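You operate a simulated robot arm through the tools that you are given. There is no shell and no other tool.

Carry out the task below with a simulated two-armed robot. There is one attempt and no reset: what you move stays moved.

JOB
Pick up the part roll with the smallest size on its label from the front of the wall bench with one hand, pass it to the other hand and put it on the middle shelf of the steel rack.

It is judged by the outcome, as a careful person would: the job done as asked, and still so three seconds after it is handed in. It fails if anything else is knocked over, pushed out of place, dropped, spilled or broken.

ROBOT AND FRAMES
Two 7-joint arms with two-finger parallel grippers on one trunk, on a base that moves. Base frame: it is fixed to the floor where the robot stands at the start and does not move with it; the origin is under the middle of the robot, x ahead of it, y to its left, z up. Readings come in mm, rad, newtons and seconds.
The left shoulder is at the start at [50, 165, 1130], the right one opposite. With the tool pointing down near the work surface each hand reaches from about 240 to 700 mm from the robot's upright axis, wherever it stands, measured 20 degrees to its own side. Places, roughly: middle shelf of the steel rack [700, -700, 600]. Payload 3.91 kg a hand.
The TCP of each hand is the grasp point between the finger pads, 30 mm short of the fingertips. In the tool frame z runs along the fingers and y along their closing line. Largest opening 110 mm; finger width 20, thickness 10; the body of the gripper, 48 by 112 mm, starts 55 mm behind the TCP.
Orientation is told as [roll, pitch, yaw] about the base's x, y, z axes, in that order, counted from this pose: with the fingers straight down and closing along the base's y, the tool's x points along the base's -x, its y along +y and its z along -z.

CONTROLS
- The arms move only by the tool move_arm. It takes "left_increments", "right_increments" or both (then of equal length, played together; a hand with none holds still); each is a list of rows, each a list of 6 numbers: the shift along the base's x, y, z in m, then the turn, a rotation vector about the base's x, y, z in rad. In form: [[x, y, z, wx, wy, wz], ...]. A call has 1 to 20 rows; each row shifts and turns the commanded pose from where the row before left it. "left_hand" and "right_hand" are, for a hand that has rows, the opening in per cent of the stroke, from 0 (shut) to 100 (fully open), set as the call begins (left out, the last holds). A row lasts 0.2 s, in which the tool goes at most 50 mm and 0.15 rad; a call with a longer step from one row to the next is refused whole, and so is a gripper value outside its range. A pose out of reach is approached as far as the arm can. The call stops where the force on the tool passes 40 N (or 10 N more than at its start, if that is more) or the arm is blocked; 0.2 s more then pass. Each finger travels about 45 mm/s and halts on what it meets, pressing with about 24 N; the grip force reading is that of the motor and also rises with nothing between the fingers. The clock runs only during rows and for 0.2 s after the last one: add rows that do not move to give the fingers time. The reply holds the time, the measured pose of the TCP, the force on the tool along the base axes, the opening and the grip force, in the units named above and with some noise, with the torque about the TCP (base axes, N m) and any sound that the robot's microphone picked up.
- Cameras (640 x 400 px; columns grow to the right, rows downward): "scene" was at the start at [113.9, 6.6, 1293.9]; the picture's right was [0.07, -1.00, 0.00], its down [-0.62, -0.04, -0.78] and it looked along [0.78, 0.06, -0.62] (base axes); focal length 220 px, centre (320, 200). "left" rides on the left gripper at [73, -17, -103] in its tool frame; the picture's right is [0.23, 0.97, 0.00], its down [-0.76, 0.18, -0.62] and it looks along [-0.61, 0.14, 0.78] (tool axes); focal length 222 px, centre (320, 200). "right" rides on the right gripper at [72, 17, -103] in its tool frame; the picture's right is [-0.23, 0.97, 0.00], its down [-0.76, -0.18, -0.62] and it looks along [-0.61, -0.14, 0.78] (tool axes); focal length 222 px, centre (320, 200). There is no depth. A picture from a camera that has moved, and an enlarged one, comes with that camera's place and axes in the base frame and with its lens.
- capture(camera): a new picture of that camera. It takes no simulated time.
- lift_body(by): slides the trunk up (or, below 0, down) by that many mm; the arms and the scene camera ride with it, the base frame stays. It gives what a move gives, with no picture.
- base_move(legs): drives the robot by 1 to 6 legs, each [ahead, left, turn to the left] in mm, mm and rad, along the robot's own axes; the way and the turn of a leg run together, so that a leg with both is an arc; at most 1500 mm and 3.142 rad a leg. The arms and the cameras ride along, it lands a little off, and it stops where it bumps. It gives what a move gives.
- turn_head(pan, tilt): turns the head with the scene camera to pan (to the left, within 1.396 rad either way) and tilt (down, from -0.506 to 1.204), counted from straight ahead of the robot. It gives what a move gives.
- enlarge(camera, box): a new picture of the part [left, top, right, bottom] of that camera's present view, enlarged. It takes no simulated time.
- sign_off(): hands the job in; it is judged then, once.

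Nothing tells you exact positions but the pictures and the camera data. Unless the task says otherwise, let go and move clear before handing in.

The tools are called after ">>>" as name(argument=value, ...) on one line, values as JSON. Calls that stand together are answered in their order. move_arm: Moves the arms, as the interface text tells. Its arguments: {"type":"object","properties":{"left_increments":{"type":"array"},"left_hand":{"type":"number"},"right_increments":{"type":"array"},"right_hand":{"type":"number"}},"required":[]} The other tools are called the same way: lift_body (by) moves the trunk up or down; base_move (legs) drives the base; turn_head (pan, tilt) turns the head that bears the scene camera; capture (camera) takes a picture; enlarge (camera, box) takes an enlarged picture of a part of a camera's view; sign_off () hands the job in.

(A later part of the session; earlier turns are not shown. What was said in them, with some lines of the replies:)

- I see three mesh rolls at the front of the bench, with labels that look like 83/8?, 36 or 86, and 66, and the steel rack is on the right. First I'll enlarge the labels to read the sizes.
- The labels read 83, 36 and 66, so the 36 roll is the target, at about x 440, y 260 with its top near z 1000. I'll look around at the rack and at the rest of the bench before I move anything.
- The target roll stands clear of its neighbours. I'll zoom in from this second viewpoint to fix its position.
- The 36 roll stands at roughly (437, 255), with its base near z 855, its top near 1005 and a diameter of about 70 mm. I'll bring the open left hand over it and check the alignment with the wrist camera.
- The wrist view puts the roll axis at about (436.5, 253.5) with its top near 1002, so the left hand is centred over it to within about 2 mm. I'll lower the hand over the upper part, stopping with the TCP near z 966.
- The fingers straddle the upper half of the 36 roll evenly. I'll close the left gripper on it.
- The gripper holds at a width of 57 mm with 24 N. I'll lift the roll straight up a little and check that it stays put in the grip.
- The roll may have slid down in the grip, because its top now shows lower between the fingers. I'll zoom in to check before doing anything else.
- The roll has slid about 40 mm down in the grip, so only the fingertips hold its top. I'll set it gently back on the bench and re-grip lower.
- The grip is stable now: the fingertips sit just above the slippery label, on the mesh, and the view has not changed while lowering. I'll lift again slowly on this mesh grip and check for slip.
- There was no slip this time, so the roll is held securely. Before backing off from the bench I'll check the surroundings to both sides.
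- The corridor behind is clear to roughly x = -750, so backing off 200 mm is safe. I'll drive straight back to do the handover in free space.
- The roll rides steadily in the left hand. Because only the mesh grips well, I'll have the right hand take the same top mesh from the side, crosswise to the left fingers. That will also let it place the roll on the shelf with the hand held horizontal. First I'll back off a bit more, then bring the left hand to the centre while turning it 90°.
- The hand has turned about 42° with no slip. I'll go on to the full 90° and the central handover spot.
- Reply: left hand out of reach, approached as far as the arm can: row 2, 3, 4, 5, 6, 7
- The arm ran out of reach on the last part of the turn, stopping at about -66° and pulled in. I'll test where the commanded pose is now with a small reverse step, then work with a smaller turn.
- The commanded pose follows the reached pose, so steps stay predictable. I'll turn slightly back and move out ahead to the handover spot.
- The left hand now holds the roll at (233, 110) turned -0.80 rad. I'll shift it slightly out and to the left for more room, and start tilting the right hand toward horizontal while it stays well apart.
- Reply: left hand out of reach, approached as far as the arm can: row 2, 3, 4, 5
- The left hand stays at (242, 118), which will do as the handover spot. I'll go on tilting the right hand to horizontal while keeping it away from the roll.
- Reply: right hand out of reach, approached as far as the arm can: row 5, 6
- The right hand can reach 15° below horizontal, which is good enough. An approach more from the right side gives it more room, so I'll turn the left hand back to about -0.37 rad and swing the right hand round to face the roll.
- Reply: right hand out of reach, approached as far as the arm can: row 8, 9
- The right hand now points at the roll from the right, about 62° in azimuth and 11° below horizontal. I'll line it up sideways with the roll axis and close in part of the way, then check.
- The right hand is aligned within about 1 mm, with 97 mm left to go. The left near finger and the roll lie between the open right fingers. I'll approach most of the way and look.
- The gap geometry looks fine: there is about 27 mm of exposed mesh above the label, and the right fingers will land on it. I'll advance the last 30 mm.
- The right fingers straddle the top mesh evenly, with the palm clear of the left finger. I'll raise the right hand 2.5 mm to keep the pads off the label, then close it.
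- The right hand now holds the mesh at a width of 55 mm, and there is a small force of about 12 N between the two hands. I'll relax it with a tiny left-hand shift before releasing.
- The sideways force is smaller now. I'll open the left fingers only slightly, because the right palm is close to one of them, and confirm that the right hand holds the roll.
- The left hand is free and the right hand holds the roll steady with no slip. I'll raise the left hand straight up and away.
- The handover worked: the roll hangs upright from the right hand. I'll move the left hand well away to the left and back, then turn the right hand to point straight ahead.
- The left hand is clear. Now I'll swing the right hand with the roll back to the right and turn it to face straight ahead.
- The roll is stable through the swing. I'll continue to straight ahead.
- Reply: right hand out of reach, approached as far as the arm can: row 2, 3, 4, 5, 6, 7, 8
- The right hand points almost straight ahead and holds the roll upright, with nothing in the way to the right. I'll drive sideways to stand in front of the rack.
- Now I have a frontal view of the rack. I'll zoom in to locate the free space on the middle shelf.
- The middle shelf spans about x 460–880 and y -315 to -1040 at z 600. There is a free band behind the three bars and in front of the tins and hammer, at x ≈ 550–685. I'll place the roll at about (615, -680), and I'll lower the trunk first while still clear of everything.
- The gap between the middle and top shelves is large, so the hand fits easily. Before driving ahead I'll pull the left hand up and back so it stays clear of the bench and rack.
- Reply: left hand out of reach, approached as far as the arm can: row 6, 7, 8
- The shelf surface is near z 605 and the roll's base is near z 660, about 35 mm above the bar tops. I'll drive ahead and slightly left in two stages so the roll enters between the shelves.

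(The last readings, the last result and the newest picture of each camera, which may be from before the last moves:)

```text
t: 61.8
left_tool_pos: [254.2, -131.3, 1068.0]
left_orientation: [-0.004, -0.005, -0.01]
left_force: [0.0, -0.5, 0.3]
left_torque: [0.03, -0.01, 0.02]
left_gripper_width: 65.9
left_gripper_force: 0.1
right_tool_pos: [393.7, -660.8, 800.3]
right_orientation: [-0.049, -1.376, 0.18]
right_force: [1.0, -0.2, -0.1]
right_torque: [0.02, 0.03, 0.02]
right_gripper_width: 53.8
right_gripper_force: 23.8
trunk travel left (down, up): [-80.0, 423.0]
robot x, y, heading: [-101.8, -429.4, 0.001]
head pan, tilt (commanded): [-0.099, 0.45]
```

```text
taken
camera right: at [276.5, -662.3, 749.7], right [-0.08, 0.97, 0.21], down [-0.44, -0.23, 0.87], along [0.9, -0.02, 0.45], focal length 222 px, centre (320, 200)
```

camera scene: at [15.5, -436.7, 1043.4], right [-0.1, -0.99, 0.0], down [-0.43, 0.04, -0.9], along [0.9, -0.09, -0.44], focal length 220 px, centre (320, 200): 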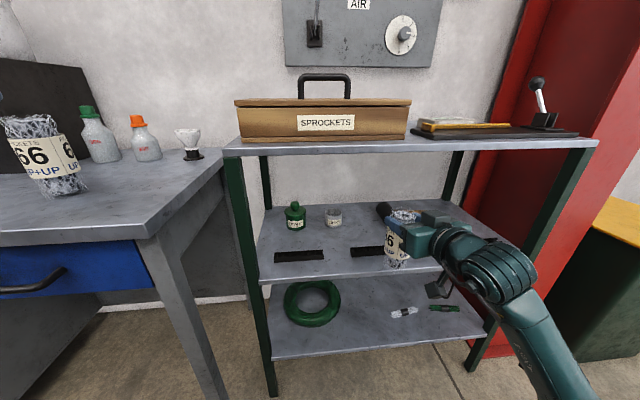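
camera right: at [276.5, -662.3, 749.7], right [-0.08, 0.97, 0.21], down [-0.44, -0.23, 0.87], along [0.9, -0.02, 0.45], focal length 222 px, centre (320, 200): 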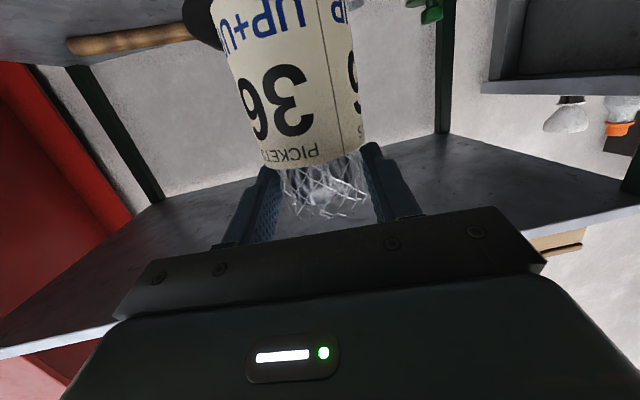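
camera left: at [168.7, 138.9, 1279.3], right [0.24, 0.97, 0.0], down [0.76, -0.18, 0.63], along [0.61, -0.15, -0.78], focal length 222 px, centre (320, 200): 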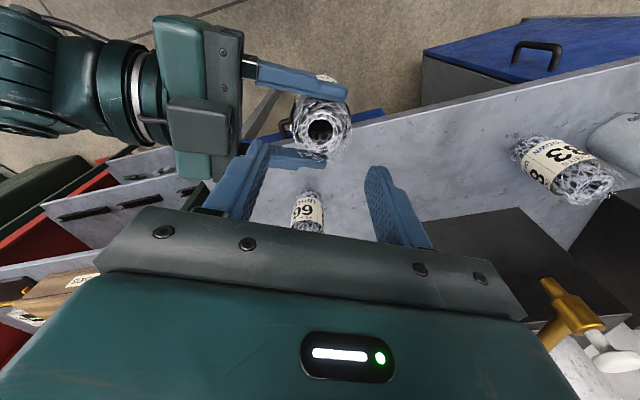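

The hand is on line at y -661 with the roll about to pass over the shelf edge, and everything is clear. I'll drive 110 mm further ahead.

>>> base_move(legs=[[110, 0, 0]])

>>> capture(camera="scene")

>>> capture(camera="right")

```text
t: 63.0
left_tool_pos: [363.7, -132.7, 1067.1]
left_orientation: [-0.003, -0.005, -0.012]
left_force: [0.1, 0.6, -0.1]
left_torque: [-0.04, 0.0, 0.01]
left_gripper_width: 66.2
left_gripper_force: 0.0
right_tool_pos: [501.6, -662.7, 800.0]
right_orientation: [-0.047, -1.376, 0.18]
right_force: [-0.5, -0.5, 0.8]
right_torque: [0.06, 0.02, 0.03]
right_gripper_width: 53.9
right_gripper_force: 23.9
trunk travel left (down, up): [-80.0, 423.0]
robot x, y, heading: [6.0, -427.8, -0.003]
head pan, tilt (commanded): [-0.099, 0.45]
```

```text
taken
camera scene: at [124.0, -437.1, 1043.4], right [-0.1, -0.99, 0.0], down [-0.43, 0.04, -0.9], along [0.9, -0.09, -0.44], focal length 220 px, centre (320, 200)
```

scene: 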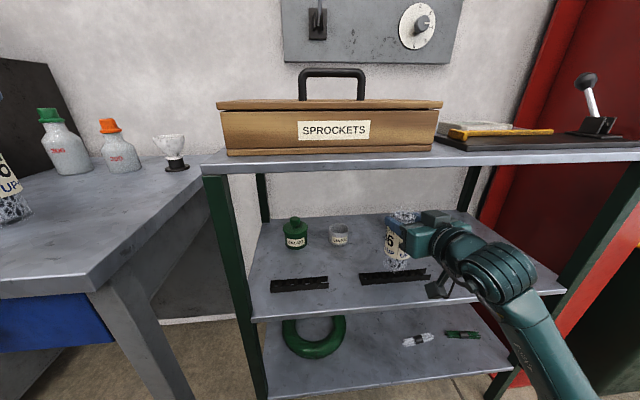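

```text
taken
camera right: at [385.1, -662.5, 749.7], right [-0.09, 0.97, 0.21], down [-0.44, -0.23, 0.87], along [0.9, -0.02, 0.45], focal length 222 px, centre (320, 200)
```

right: 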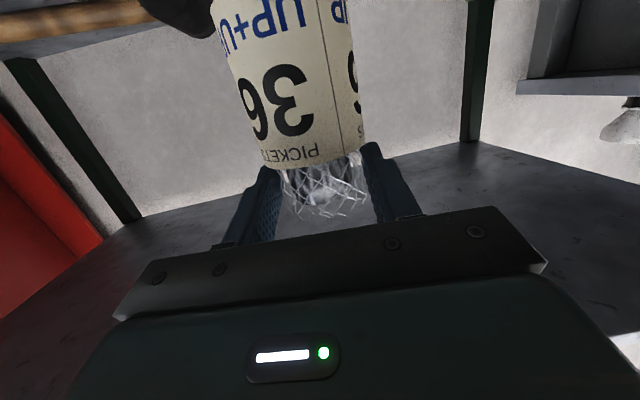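

The roll is over the shelf now. I'll reach ahead with the arm to bring it behind the bars.

>>> move_arm(right_increments=[[0.012, 0, 0, 0, 0, 0], [0.018, 0, 0, 0, 0, 0], [0.018, 0, 0, 0, 0, 0], [0.018, 0, 0, 0, 0, 0], [0.018, 0, 0, 0, 0, 0], [0.016, 0, 0, 0, 0, 0], [0.01, 0, 0, 0, 0, 0], [0, 0, 0, 0, 0, 0]], right_hand=0)

>>> capture(camera="scene")

>>> enlarge(camera="scene", box=[240, 180, 480, 330])

>>> capture(camera="right")

```text
t: 64.8
left_tool_pos: [363.4, -132.8, 1067.9]
left_orientation: [-0.003, -0.004, -0.01]
left_force: [0.2, 0.3, 0.3]
left_torque: [-0.01, 0.0, 0.06]
left_gripper_width: 66.0
left_gripper_force: 0.0
right_tool_pos: [612.7, -660.8, 800.4]
right_orientation: [-0.047, -1.375, 0.177]
right_force: [-0.3, -0.6, 0.1]
right_torque: [0.01, 0.01, -0.01]
right_gripper_width: 54.0
right_gripper_force: 24.0
trunk travel left (down, up): [-80.0, 423.0]
robot x, y, heading: [8.3, -429.1, -0.004]
head pan, tilt (commanded): [-0.099, 0.45]
```

```text
taken
camera scene: at [124.1, -437.1, 1043.4], right [-0.1, -0.99, 0.0], down [-0.43, 0.04, -0.9], along [0.9, -0.09, -0.44], focal length 220 px, centre (320, 200)
```

scene: 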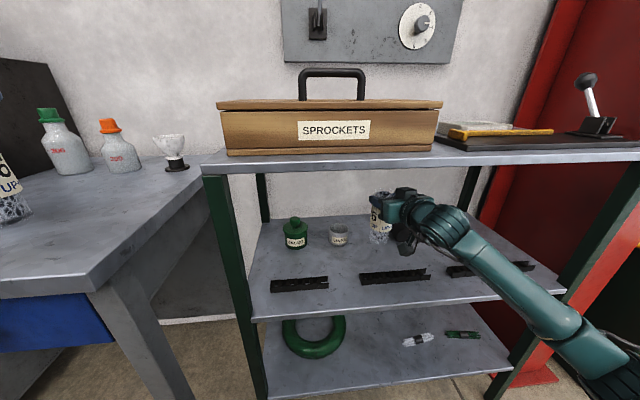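

```text
2.67 times, centred on (360, 255) of scene
camera zoom: at [124.1, -437.1, 1043.4], right [-0.1, -0.99, 0.0], down [-0.43, 0.04, -0.9], along [0.9, -0.09, -0.44], focal length 585 px, centre (213, 53)
```

zoom: 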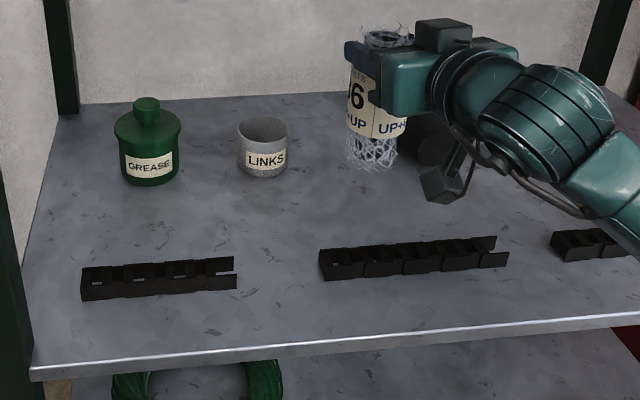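

```text
taken
camera right: at [495.5, -661.9, 749.3], right [-0.09, 0.97, 0.21], down [-0.44, -0.23, 0.87], along [0.9, -0.02, 0.45], focal length 222 px, centre (320, 200)
```

right: 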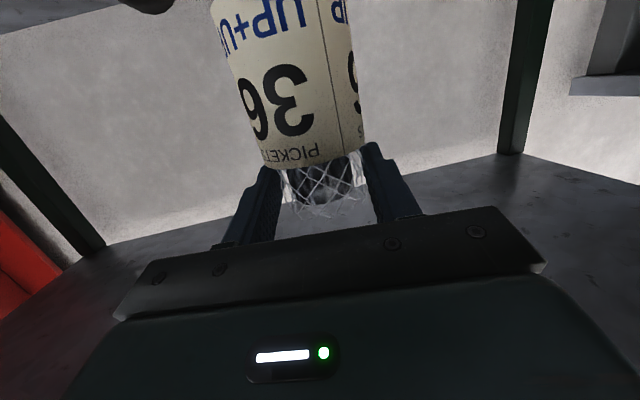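

The roll hangs over the free band behind the bars, with its base about 60 mm above the shelf. I'll lower it 45 mm and look again.

>>> move_arm(right_increments=[[0, 0, -0.01, 0, 0, 0], [0, 0, -0.012, 0, 0, 0], [0, 0, -0.012, 0, 0, 0], [0, 0, -0.01, 0, 0, 0], [0, 0, 0, 0, 0, 0]], right_hand=0)

>>> enlarge(camera="scene", box=[320, 170, 440, 290])

>>> capture(camera="right")

```text
t: 66.0
left_tool_pos: [363.0, -132.8, 1067.5]
left_orientation: [-0.003, -0.005, -0.011]
left_force: [0.1, 0.5, 0.1]
left_torque: [-0.02, 0.0, -0.03]
left_gripper_width: 66.1
left_gripper_force: 0.1
right_tool_pos: [611.9, -663.4, 780.4]
right_orientation: [-0.057, -1.38, 0.198]
right_force: [-0.2, 0.4, 0.2]
right_torque: [0.02, 0.03, 0.03]
right_gripper_width: 53.3
right_gripper_force: 24.3
right hand out of reach, approached as far as the arm can: row 3, 4
trunk travel left (down, up): [-80.0, 423.0]
robot x, y, heading: [0.5, -426.7, -0.006]
head pan, tilt (commanded): [-0.099, 0.45]
```

```text
3.33 times, centred on (380, 230) of scene
camera zoom: at [124.1, -437.1, 1043.4], right [-0.1, -0.99, 0.0], down [-0.43, 0.04, -0.9], along [0.9, -0.09, -0.44], focal length 732 px, centre (120, 100)
```

zoom: 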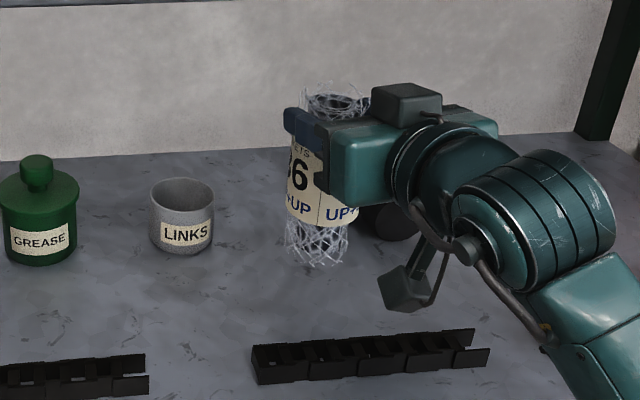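

```text
taken
camera right: at [495.0, -664.6, 729.0], right [-0.1, 0.97, 0.21], down [-0.44, -0.23, 0.87], along [0.89, -0.01, 0.45], focal length 222 px, centre (320, 200)
```

right: 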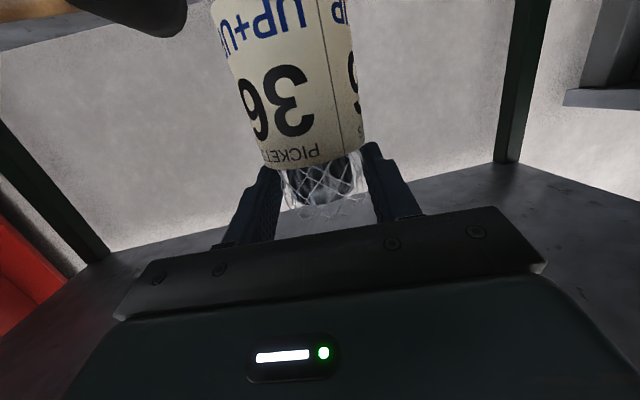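

The arm itself can't go lower in this posture, but the trunk has 80 mm of travel left. I'll lower the trunk in small steps while watching the force.

>>> lift_body(by=-25)

>>> enlarge(camera="scene", box=[320, 150, 440, 270])

>>> capture(camera="right")

```text
t: 66.7
left_tool_pos: [363.6, -132.3, 1042.1]
left_orientation: [-0.003, -0.006, -0.011]
left_force: [-0.1, 0.9, -0.1]
left_torque: [0.0, -0.02, -0.02]
left_gripper_width: 66.1
left_gripper_force: 0.1
right_tool_pos: [611.9, -665.0, 755.4]
right_orientation: [-0.057, -1.383, 0.198]
right_force: [0.6, -0.4, 0.2]
right_torque: [0.0, 0.05, 0.01]
right_gripper_width: 53.9
right_gripper_force: 24.3
trunk travel left (down, up): [-55.0, 448.0]
robot x, y, heading: [4.9, -428.2, 0.001]
head pan, tilt (commanded): [-0.099, 0.45]
```

```text
3.33 times, centred on (380, 210) of scene
camera zoom: at [124.0, -437.1, 1018.4], right [-0.1, -0.99, 0.0], down [-0.43, 0.04, -0.9], along [0.9, -0.09, -0.44], focal length 732 px, centre (120, 167)
```

zoom: 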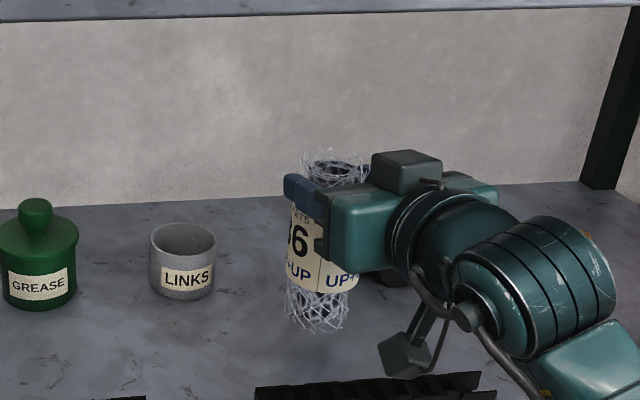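

```text
taken
camera right: at [495.0, -664.6, 704.1], right [-0.1, 0.97, 0.21], down [-0.44, -0.23, 0.87], along [0.89, -0.01, 0.45], focal length 222 px, centre (320, 200)
```

right: 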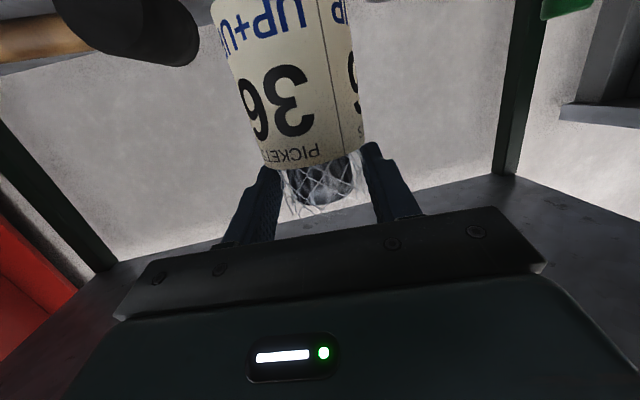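

There is no contact yet. I'll continue in smaller steps, checking the vertical force each time.

>>> lift_body(by=-7)

>>> lift_body(by=-4)

>>> enlarge(camera="scene", box=[320, 150, 440, 270])

```text
t: 67.3
left_tool_pos: [362.2, -132.8, 1034.4]
left_orientation: [-0.003, -0.005, -0.012]
left_force: [-0.3, 0.1, -0.2]
left_torque: [-0.02, 0.01, 0.02]
left_gripper_width: 66.1
left_gripper_force: 0.1
right_tool_pos: [612.0, -663.6, 748.2]
right_orientation: [-0.059, -1.383, 0.2]
right_force: [0.1, 0.7, -0.1]
right_torque: [0.06, -0.01, -0.03]
right_gripper_width: 53.5
right_gripper_force: 23.7
trunk travel left (down, up): [-48.0, 455.0]
robot x, y, heading: [2.7, -429.8, -0.003]
head pan, tilt (commanded): [-0.099, 0.45]
```

```text
t: 67.8
left_tool_pos: [362.5, -133.0, 1032.2]
left_orientation: [-0.003, -0.005, -0.012]
left_force: [-0.4, -0.4, -1.0]
left_torque: [0.01, 0.01, -0.01]
left_gripper_width: 65.8
left_gripper_force: 0.1
right_tool_pos: [610.9, -663.0, 743.9]
right_orientation: [-0.056, -1.378, 0.197]
right_force: [0.6, 0.2, 0.4]
right_torque: [-0.01, 0.03, -0.01]
right_gripper_width: 53.7
right_gripper_force: 24.1
trunk travel left (down, up): [-44.0, 459.0]
robot x, y, heading: [3.3, -426.5, -0.001]
head pan, tilt (commanded): [-0.099, 0.45]
```

```text
3.33 times, centred on (380, 210) of scene
camera zoom: at [124.0, -437.1, 1007.4], right [-0.1, -0.99, 0.0], down [-0.43, 0.04, -0.9], along [0.9, -0.09, -0.44], focal length 732 px, centre (120, 167)
```

zoom: 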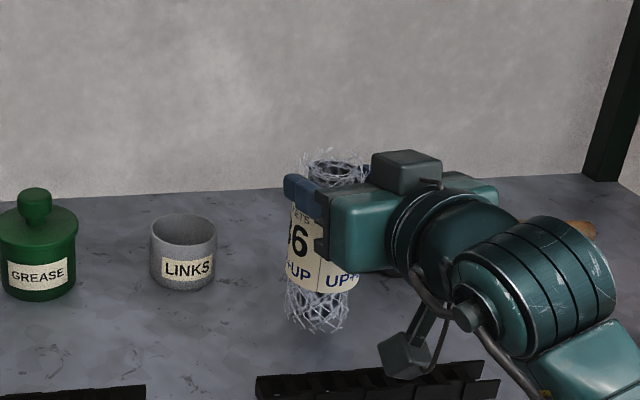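

Still no contact; the roll's base is perhaps 5–10 mm above the shelf. I'll go on in 3 mm steps.

>>> lift_body(by=-3)

>>> lift_body(by=-2)

```text
t: 68.3
left_tool_pos: [361.7, -133.0, 1029.2]
left_orientation: [-0.003, -0.006, -0.012]
left_force: [-0.7, 0.3, 0.1]
left_torque: [0.01, 0.0, 0.01]
left_gripper_width: 66.0
left_gripper_force: 0.0
right_tool_pos: [611.1, -663.3, 741.0]
right_orientation: [-0.058, -1.383, 0.197]
right_force: [-0.4, -0.1, -0.4]
right_torque: [-0.02, 0.0, -0.01]
right_gripper_width: 53.5
right_gripper_force: 23.3
trunk travel left (down, up): [-41.0, 462.0]
robot x, y, heading: [5.9, -427.5, -0.003]
head pan, tilt (commanded): [-0.099, 0.45]
```

```text
t: 68.8
left_tool_pos: [363.0, -133.1, 1026.2]
left_orientation: [-0.003, -0.004, -0.012]
left_force: [0.4, -0.5, 0.1]
left_torque: [0.02, 0.04, 0.0]
left_gripper_width: 65.9
left_gripper_force: 0.0
right_tool_pos: [611.0, -663.3, 738.7]
right_orientation: [-0.057, -1.381, 0.198]
right_force: [0.7, 0.8, -0.3]
right_torque: [-0.01, 0.02, 0.0]
right_gripper_width: 53.4
right_gripper_force: 23.9
trunk travel left (down, up): [-39.0, 464.0]
robot x, y, heading: [10.4, -429.7, -0.009]
head pan, tilt (commanded): [-0.099, 0.45]
```

>>> lift_body(by=-2)

>>> enlarge(camera="scene", box=[350, 180, 410, 220])

>>> enlarge(camera="right", box=[200, 0, 440, 150])

```text
t: 69.4
left_tool_pos: [363.0, -132.5, 1024.0]
left_orientation: [-0.005, -0.007, -0.012]
left_force: [-0.9, -0.1, -0.4]
left_torque: [-0.02, -0.01, -0.01]
left_gripper_width: 65.7
left_gripper_force: 0.1
right_tool_pos: [611.6, -664.0, 737.3]
right_orientation: [-0.057, -1.383, 0.198]
right_force: [-0.4, 0.4, -0.2]
right_torque: [0.0, -0.01, -0.02]
right_gripper_width: 53.5
right_gripper_force: 24.2
trunk travel left (down, up): [-37.0, 466.0]
robot x, y, heading: [1.5, -425.2, 0.0]
head pan, tilt (commanded): [-0.099, 0.45]
```

```text
10.00 times, centred on (380, 200) of scene
camera zoom: at [124.0, -437.1, 1000.4], right [-0.1, -0.99, 0.0], down [-0.43, 0.04, -0.9], along [0.9, -0.09, -0.44], focal length 2195 px, centre (-280, 200)
```

zoom: 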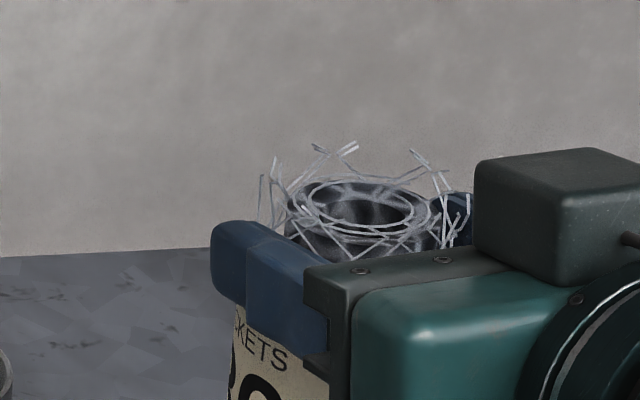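

```text
2.67 times, centred on (320, 75) of right
camera zoom: at [495.1, -664.6, 686.1], right [-0.1, 0.97, 0.21], down [-0.44, -0.23, 0.87], along [0.89, -0.01, 0.45], focal length 592 px, centre (320, 533)
```

zoom: 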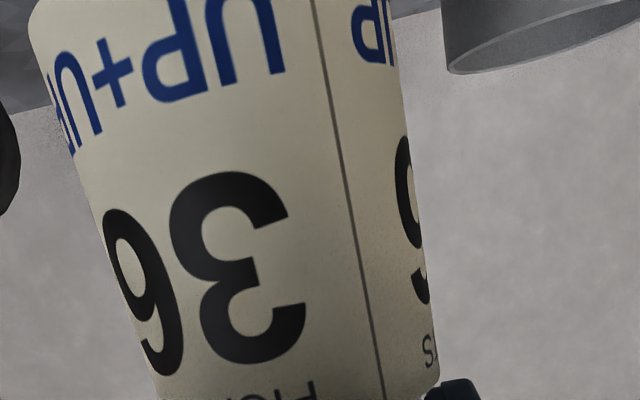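

I'll use a wide crop of the wrist camera's upper edge to see the roll's base and the shelf beneath it.

>>> enlarge(camera="right", box=[0, 0, 640, 4])

>>> enlarge(camera="scene", box=[340, 190, 420, 250])

```text
1.00 times, centred on (320, 2) of right (not enlarged: the box is as wide or as high as the picture)
camera zoom: at [495.1, -664.6, 686.1], right [-0.1, 0.97, 0.21], down [-0.44, -0.23, 0.87], along [0.89, -0.01, 0.45], focal length 222 px, centre (320, 398)
```

zoom: 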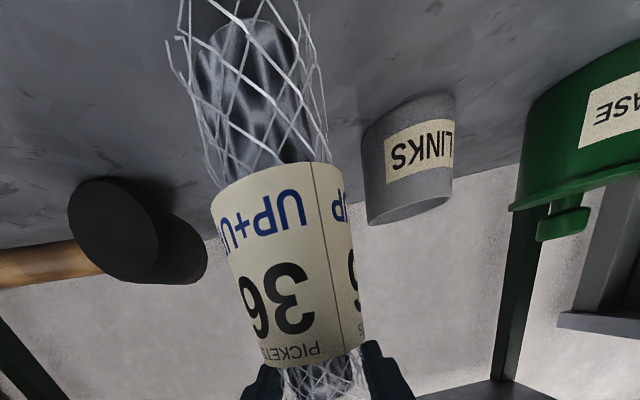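

```text
6.67 times, centred on (380, 220) of scene
camera zoom: at [124.0, -437.1, 1000.4], right [-0.1, -0.99, 0.0], down [-0.43, 0.04, -0.9], along [0.9, -0.09, -0.44], focal length 1463 px, centre (-80, 67)
```

zoom: 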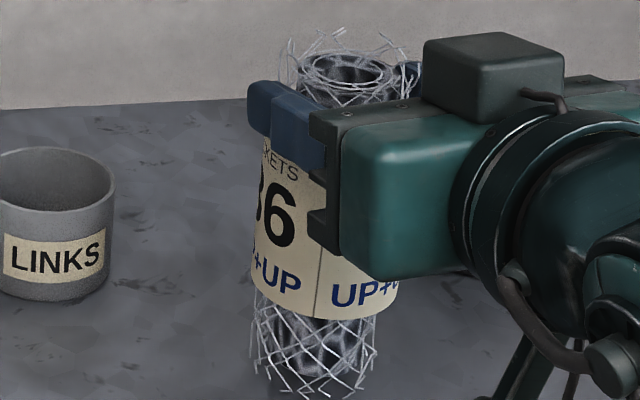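

The roll's base is now within a few millimetres of the shelf. I'll keep stepping down 2 mm at a time until I see contact.

>>> lift_body(by=-2)

>>> lift_body(by=-2)

>>> enlarge(camera="right", box=[0, 0, 640, 4])

>>> enlarge(camera="scene", box=[340, 180, 420, 240])

```text
t: 69.9
left_tool_pos: [362.6, -132.7, 1022.4]
left_orientation: [-0.002, -0.005, -0.012]
left_force: [0.7, -0.2, 0.0]
left_torque: [-0.03, 0.0, 0.01]
left_gripper_width: 66.2
left_gripper_force: 0.1
right_tool_pos: [612.4, -664.4, 735.3]
right_orientation: [-0.058, -1.381, 0.196]
right_force: [0.1, -0.3, -0.7]
right_torque: [-0.01, 0.06, -0.03]
right_gripper_width: 53.2
right_gripper_force: 23.9
trunk travel left (down, up): [-35.0, 468.0]
robot x, y, heading: [8.0, -427.5, -0.003]
head pan, tilt (commanded): [-0.099, 0.45]
```

```text
t: 70.4
left_tool_pos: [363.1, -132.3, 1021.6]
left_orientation: [-0.003, -0.007, -0.011]
left_force: [0.8, -1.0, -0.2]
left_torque: [-0.03, -0.04, -0.03]
left_gripper_width: 66.1
left_gripper_force: 0.2
right_tool_pos: [611.7, -663.9, 734.2]
right_orientation: [-0.06, -1.386, 0.198]
right_force: [-0.1, -0.6, 2.2]
right_torque: [0.1, 0.1, 0.02]
right_gripper_width: 53.5
right_gripper_force: 24.3
trunk travel left (down, up): [-33.0, 470.0]
robot x, y, heading: [4.4, -430.2, -0.003]
head pan, tilt (commanded): [-0.099, 0.45]
```

```text
1.00 times, centred on (320, 2) of right (not enlarged: the box is as wide or as high as the picture)
camera zoom: at [495.0, -664.6, 683.0], right [-0.1, 0.97, 0.21], down [-0.44, -0.23, 0.87], along [0.89, -0.01, 0.45], focal length 222 px, centre (320, 398)
```

zoom: 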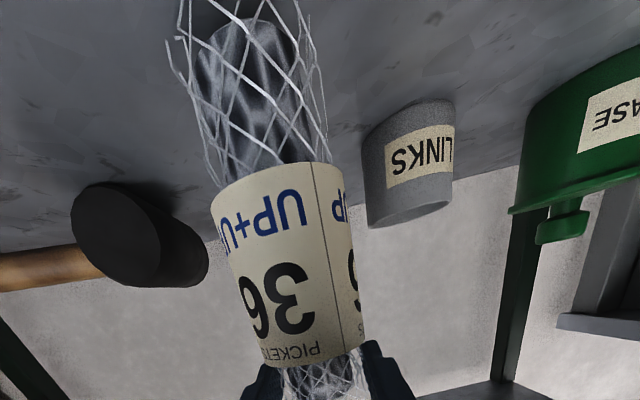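

```text
6.67 times, centred on (380, 210) of scene
camera zoom: at [123.8, -437.0, 996.5], right [-0.1, -0.99, 0.0], down [-0.43, 0.04, -0.9], along [0.9, -0.09, -0.43], focal length 1463 px, centre (-80, 133)
```

zoom: 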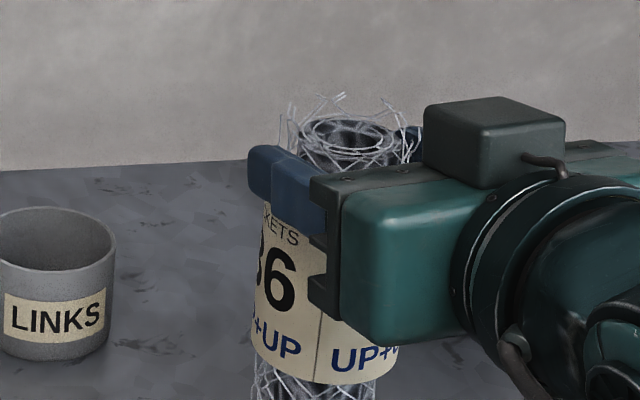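

Contact has begun: the vertical force went up to +2.2 N with TCP at z 734. I'll go one more millimetre to seat the roll firmly, then check.

>>> lift_body(by=-1)

>>> move_arm(right_increments=[[0, 0, 0, 0, 0, 0]], right_hand=0)

```text
t: 70.9
left_tool_pos: [362.2, -132.6, 1019.8]
left_orientation: [-0.004, -0.007, -0.012]
left_force: [-0.6, 0.4, 0.9]
left_torque: [-0.02, 0.04, 0.0]
left_gripper_width: 66.0
left_gripper_force: 0.0
right_tool_pos: [612.3, -664.0, 734.6]
right_orientation: [-0.061, -1.385, 0.201]
right_force: [-1.4, -1.6, 6.7]
right_torque: [0.08, 0.08, 0.05]
right_gripper_width: 53.2
right_gripper_force: 23.8
trunk travel left (down, up): [-32.0, 471.0]
robot x, y, heading: [7.6, -427.6, -0.002]
head pan, tilt (commanded): [-0.099, 0.45]
```

```text
t: 71.3
left_tool_pos: [361.4, -132.2, 1020.1]
left_orientation: [-0.003, -0.007, -0.012]
left_force: [0.2, -0.1, 0.5]
left_torque: [0.0, -0.01, -0.02]
left_gripper_width: 66.1
left_gripper_force: 0.1
right_tool_pos: [610.6, -663.1, 734.2]
right_orientation: [-0.063, -1.385, 0.204]
right_force: [-0.2, -2.2, 8.9]
right_torque: [0.08, -0.02, 0.03]
right_gripper_width: 53.2
right_gripper_force: 23.8
trunk travel left (down, up): [-32.0, 471.0]
robot x, y, heading: [2.7, -428.0, -0.003]
head pan, tilt (commanded): [-0.099, 0.45]
```

The roll is firmly seated, at about 8 N. I'll ease off 1 mm and then open the right hand gently.

>>> lift_body(by=1)

>>> move_arm(right_increments=[[0, 0, 0, 0, 0, 0], [0, 0, 0, 0, 0, 0], [0, 0, 0, 0, 0, 0]], right_hand=58)

>>> enlarge(camera="right", box=[0, 0, 640, 4])

>>> enlarge(camera="scene", box=[340, 180, 420, 240])

```text
t: 71.8
left_tool_pos: [361.5, -131.8, 1020.9]
left_orientation: [-0.002, -0.007, -0.013]
left_force: [0.2, 0.6, 0.3]
left_torque: [-0.05, -0.01, -0.02]
left_gripper_width: 65.8
left_gripper_force: 0.1
right_tool_pos: [611.8, -664.0, 734.2]
right_orientation: [-0.063, -1.382, 0.203]
right_force: [0.7, -2.4, 7.8]
right_torque: [-0.03, -0.11, -0.02]
right_gripper_width: 53.1
right_gripper_force: 24.1
trunk travel left (down, up): [-33.0, 470.0]
robot x, y, heading: [2.4, -427.1, -0.008]
head pan, tilt (commanded): [-0.099, 0.45]
```

```text
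t: 72.6
left_tool_pos: [362.1, -133.1, 1020.4]
left_orientation: [-0.002, -0.005, -0.014]
left_force: [-0.1, 0.5, 0.0]
left_torque: [-0.01, 0.01, -0.01]
left_gripper_width: 65.9
left_gripper_force: 0.2
right_tool_pos: [610.8, -665.0, 731.9]
right_orientation: [-0.057, -1.38, 0.197]
right_force: [0.1, 0.6, 0.0]
right_torque: [0.01, 0.04, 0.0]
right_gripper_width: 63.9
right_gripper_force: 0.1
trunk travel left (down, up): [-33.0, 470.0]
robot x, y, heading: [3.0, -429.2, -0.001]
head pan, tilt (commanded): [-0.099, 0.45]
```

```text
1.00 times, centred on (320, 2) of right (not enlarged: the box is as wide or as high as the picture)
camera zoom: at [495.0, -664.5, 682.1], right [-0.1, 0.97, 0.21], down [-0.44, -0.23, 0.87], along [0.89, -0.01, 0.45], focal length 222 px, centre (320, 398)
```

zoom: 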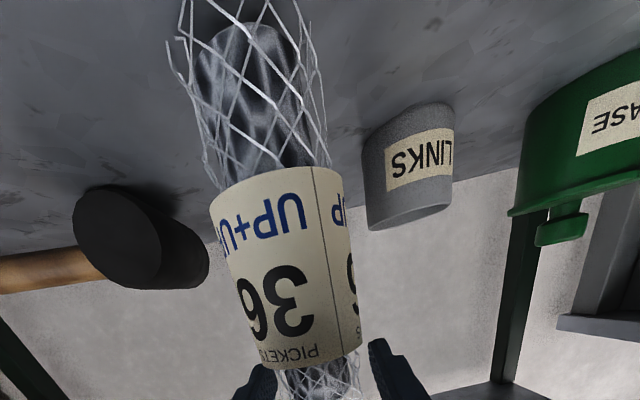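

```text
6.67 times, centred on (380, 210) of scene
camera zoom: at [123.9, -437.0, 996.4], right [-0.1, -0.99, 0.0], down [-0.43, 0.04, -0.9], along [0.9, -0.09, -0.44], focal length 1463 px, centre (-80, 133)
```

zoom: 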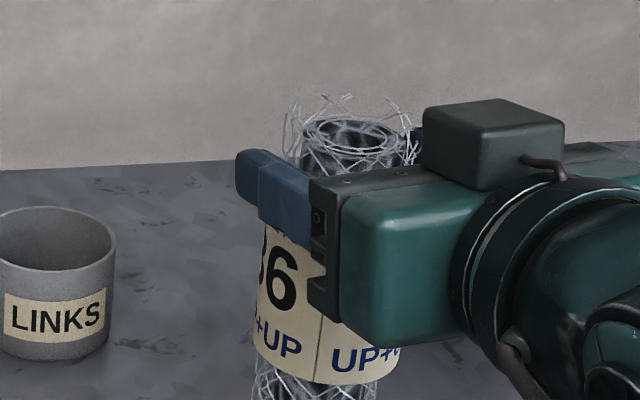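

The roll stands by itself on the shelf. I'll open the hand wider and withdraw straight back along the finger direction.

>>> move_arm(right_increments=[[0, 0, 0, 0, 0, 0], [0, 0, 0, 0, 0, 0], [0, 0, 0, 0, 0, 0]], right_hand=92)

>>> move_arm(right_increments=[[-0.008, -0.0011, 0, 0, 0, 0], [-0.012, -0.0017, 0, 0, 0, 0], [-0.015, -0.0021, 0, 0, 0, 0], [-0.015, -0.0021, 0, 0, 0, 0], [-0.015, -0.0021, 0, 0, 0, 0], [-0.015, -0.0021, 0, 0, 0, 0], [0, 0, 0, 0, 0, 0]], right_hand=92)

>>> capture(camera="scene")

>>> enlarge(camera="right", box=[0, 0, 640, 4])

```text
t: 73.4
left_tool_pos: [363.7, -131.9, 1020.1]
left_orientation: [-0.003, -0.005, -0.011]
left_force: [0.0, 0.0, -1.0]
left_torque: [0.0, 0.01, 0.01]
left_gripper_width: 65.8
left_gripper_force: 0.1
right_tool_pos: [610.8, -663.7, 734.3]
right_orientation: [-0.059, -1.382, 0.199]
right_force: [0.0, -0.1, 0.5]
right_torque: [-0.02, 0.0, 0.04]
right_gripper_width: 101.4
right_gripper_force: 0.1
trunk travel left (down, up): [-33.0, 470.0]
robot x, y, heading: [4.4, -428.0, -0.002]
head pan, tilt (commanded): [-0.099, 0.45]
```

```text
t: 75.0
left_tool_pos: [362.6, -132.6, 1020.3]
left_orientation: [-0.004, -0.005, -0.013]
left_force: [0.9, 0.3, -1.9]
left_torque: [0.05, -0.01, 0.0]
left_gripper_width: 66.0
left_gripper_force: 0.1
right_tool_pos: [531.6, -674.8, 735.7]
right_orientation: [-0.059, -1.38, 0.197]
right_force: [-0.2, 0.4, 0.3]
right_torque: [0.02, -0.01, 0.02]
right_gripper_width: 101.4
right_gripper_force: 0.0
trunk travel left (down, up): [-33.0, 470.0]
robot x, y, heading: [2.1, -430.0, -0.006]
head pan, tilt (commanded): [-0.099, 0.45]
```

```text
taken
camera scene: at [123.9, -437.0, 996.4], right [-0.1, -0.99, 0.0], down [-0.43, 0.04, -0.9], along [0.9, -0.09, -0.44], focal length 220 px, centre (320, 200)
```

scene: 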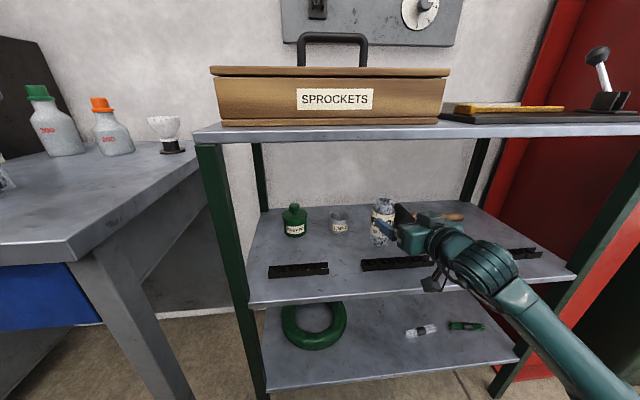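

```text
1.00 times, centred on (320, 2) of right (not enlarged: the box is as wide or as high as the picture)
camera zoom: at [415.0, -675.7, 682.6], right [-0.1, 0.97, 0.21], down [-0.44, -0.23, 0.87], along [0.89, -0.01, 0.45], focal length 222 px, centre (320, 398)
```

zoom: 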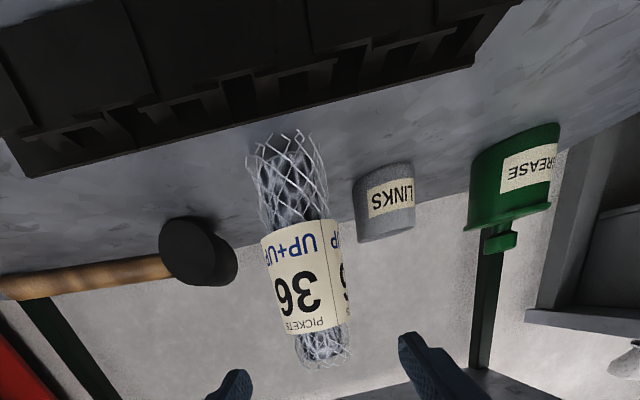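

The roll stands upright, clear of the bars, tin and hammer, and the fingers are past it. I'll pull back further and then drive away from the rack.

>>> move_arm(right_increments=[[-0.02, -0.001, 0, 0, 0, 0], [-0.02, 0, 0, 0, 0, 0], [-0.015, 0, 0, 0, 0, 0], [0, 0, 0, 0, 0, 0]], right_hand=92)

>>> base_move(legs=[[-230, 0, 0]])

>>> capture(camera="scene")

>>> enlarge(camera="scene", box=[230, 100, 480, 256])

```text
t: 76.0
left_tool_pos: [362.8, -132.9, 1019.8]
left_orientation: [-0.003, -0.006, -0.012]
left_force: [0.3, 0.5, -0.4]
left_torque: [-0.03, 0.0, 0.03]
left_gripper_width: 66.3
left_gripper_force: 0.0
right_tool_pos: [476.3, -676.0, 733.1]
right_orientation: [-0.059, -1.381, 0.199]
right_force: [0.7, -0.4, -0.2]
right_torque: [0.03, 0.02, -0.03]
right_gripper_width: 101.2
right_gripper_force: 0.1
trunk travel left (down, up): [-33.0, 470.0]
robot x, y, heading: [5.7, -426.6, -0.001]
head pan, tilt (commanded): [-0.099, 0.45]
```

```text
t: 77.8
left_tool_pos: [130.0, -130.4, 1019.5]
left_orientation: [-0.003, -0.005, -0.007]
left_force: [-0.3, 0.3, 0.3]
left_torque: [0.0, -0.01, -0.04]
left_gripper_width: 66.1
left_gripper_force: 0.2
right_tool_pos: [247.8, -673.5, 733.5]
right_orientation: [-0.058, -1.382, 0.204]
right_force: [0.3, 0.1, 0.6]
right_torque: [-0.01, -0.02, 0.02]
right_gripper_width: 101.1
right_gripper_force: 0.1
trunk travel left (down, up): [-33.0, 470.0]
robot x, y, heading: [-226.1, -427.6, 0.001]
head pan, tilt (commanded): [-0.099, 0.45]
```

```text
taken
camera scene: at [-106.3, -436.2, 996.4], right [-0.1, -1.0, 0.0], down [-0.43, 0.04, -0.9], along [0.9, -0.09, -0.44], focal length 220 px, centre (320, 200)
```

scene: 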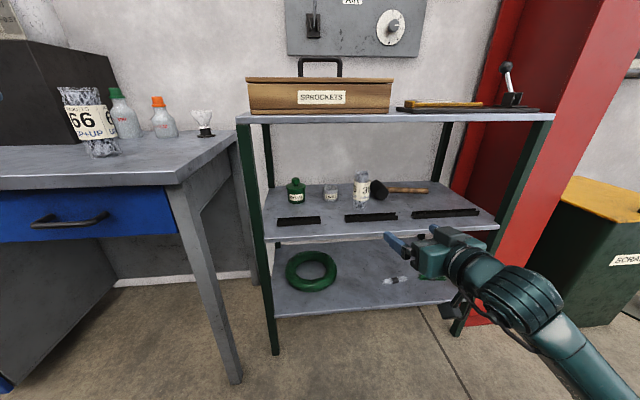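

```text
2.56 times, centred on (355, 178) of scene
camera zoom: at [-106.3, -436.2, 996.4], right [-0.1, -1.0, 0.0], down [-0.43, 0.04, -0.9], along [0.9, -0.09, -0.44], focal length 562 px, centre (230, 256)
```

zoom: 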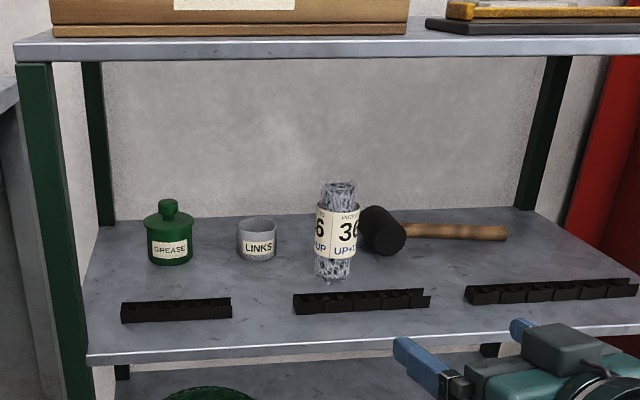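

The 36 roll stands upright on the middle shelf, and nothing else there was disturbed. I'll take one last look at the bench to confirm everything else is in place.

>>> turn_head(pan=0.7, tilt=0.4)

>>> capture(camera="scene")

>>> turn_head(pan=-0.2, tilt=0.45)

>>> enlarge(camera="scene", box=[230, 100, 480, 256])

```text
t: 78.9
left_tool_pos: [131.3, -131.2, 1020.1]
left_orientation: [-0.005, -0.006, -0.006]
left_force: [0.8, -0.5, 0.3]
left_torque: [0.02, 0.01, 0.0]
left_gripper_width: 66.0
left_gripper_force: 0.0
right_tool_pos: [246.7, -673.4, 733.3]
right_orientation: [-0.061, -1.382, 0.205]
right_force: [-0.3, 0.3, 0.7]
right_torque: [-0.01, 0.0, -0.03]
right_gripper_width: 101.4
right_gripper_force: 0.1
trunk travel left (down, up): [-33.0, 470.0]
robot x, y, heading: [-227.5, -427.6, 0.006]
head pan, tilt (commanded): [0.7, 0.4]
```

```text
taken
camera scene: at [-127.0, -367.4, 1001.1], right [0.64, -0.76, 0.0], down [-0.3, -0.25, -0.92], along [0.7, 0.59, -0.39], focal length 220 px, centre (320, 200)
```

scene: 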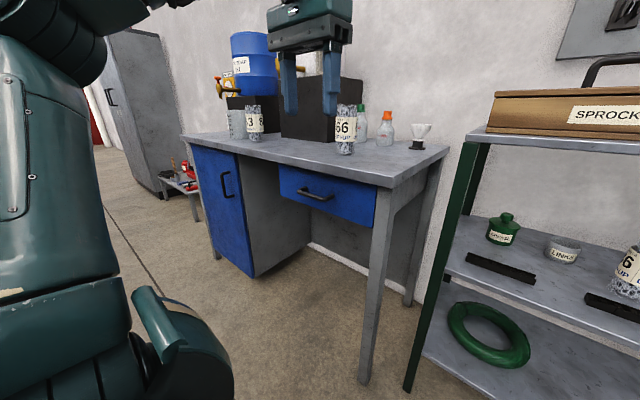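

```text
t: 80.1
left_tool_pos: [130.7, -131.8, 1019.6]
left_orientation: [-0.004, -0.004, -0.009]
left_force: [-1.1, -0.4, 0.6]
left_torque: [0.01, -0.02, 0.02]
left_gripper_width: 65.8
left_gripper_force: 0.1
right_tool_pos: [248.3, -673.9, 733.3]
right_orientation: [-0.058, -1.383, 0.204]
right_force: [-0.3, 0.8, -1.3]
right_torque: [0.01, -0.02, 0.02]
right_gripper_width: 101.1
right_gripper_force: 0.0
trunk travel left (down, up): [-33.0, 470.0]
robot x, y, heading: [-225.7, -428.3, -0.002]
head pan, tilt (commanded): [-0.201, 0.45]
```

```text
2.56 times, centred on (355, 178) of scene
camera zoom: at [-107.7, -445.3, 996.4], right [-0.2, -0.98, 0.0], down [-0.43, 0.09, -0.9], along [0.88, -0.18, -0.44], focal length 562 px, centre (230, 256)
```

zoom: 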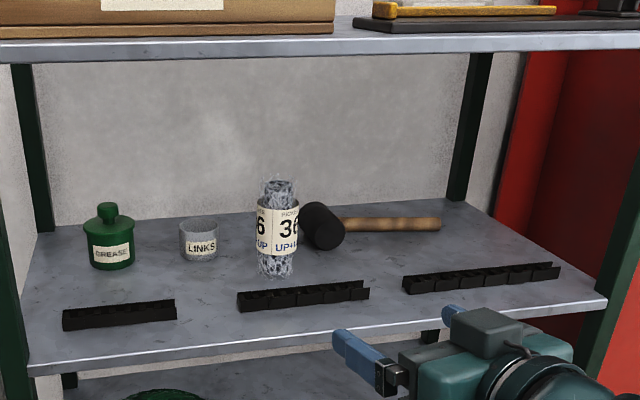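

The 36 roll is standing steady on the middle shelf. The 83 and 66 rolls, the beaker and the bottles are still upright on the bench, and both hands are empty and clear, so I'm handing the job in.

>>> sign_off()

```text
The job is handed in.
```

The part roll labelled 36, the smallest of the three (36, 66 and 83), now stands upright on the middle shelf of the steel rack. It sits behind the row of black bars, with clear space to the LINKS tin and the hammer.

- **Pick-up:** The left hand took it from the front of the wall bench. On the first lift the roll slid about 40 mm down in the grip, which I put down to a slippery label. I lowered it back almost to the bench and lifted again with the fingers on the mesh above the label, and it held.
- **Handover:** The right hand took the roll by the same top mesh, and the left hand then let go. The roll did not slip.
- **Placing:** The right hand lowered it until it touched the shelf, opened, and backed away.

In the last pictures the roll was standing steady. The other two rolls and the other bench and shelf items I could see were upright and in their places. Both hands were empty and clear when I handed the job in.
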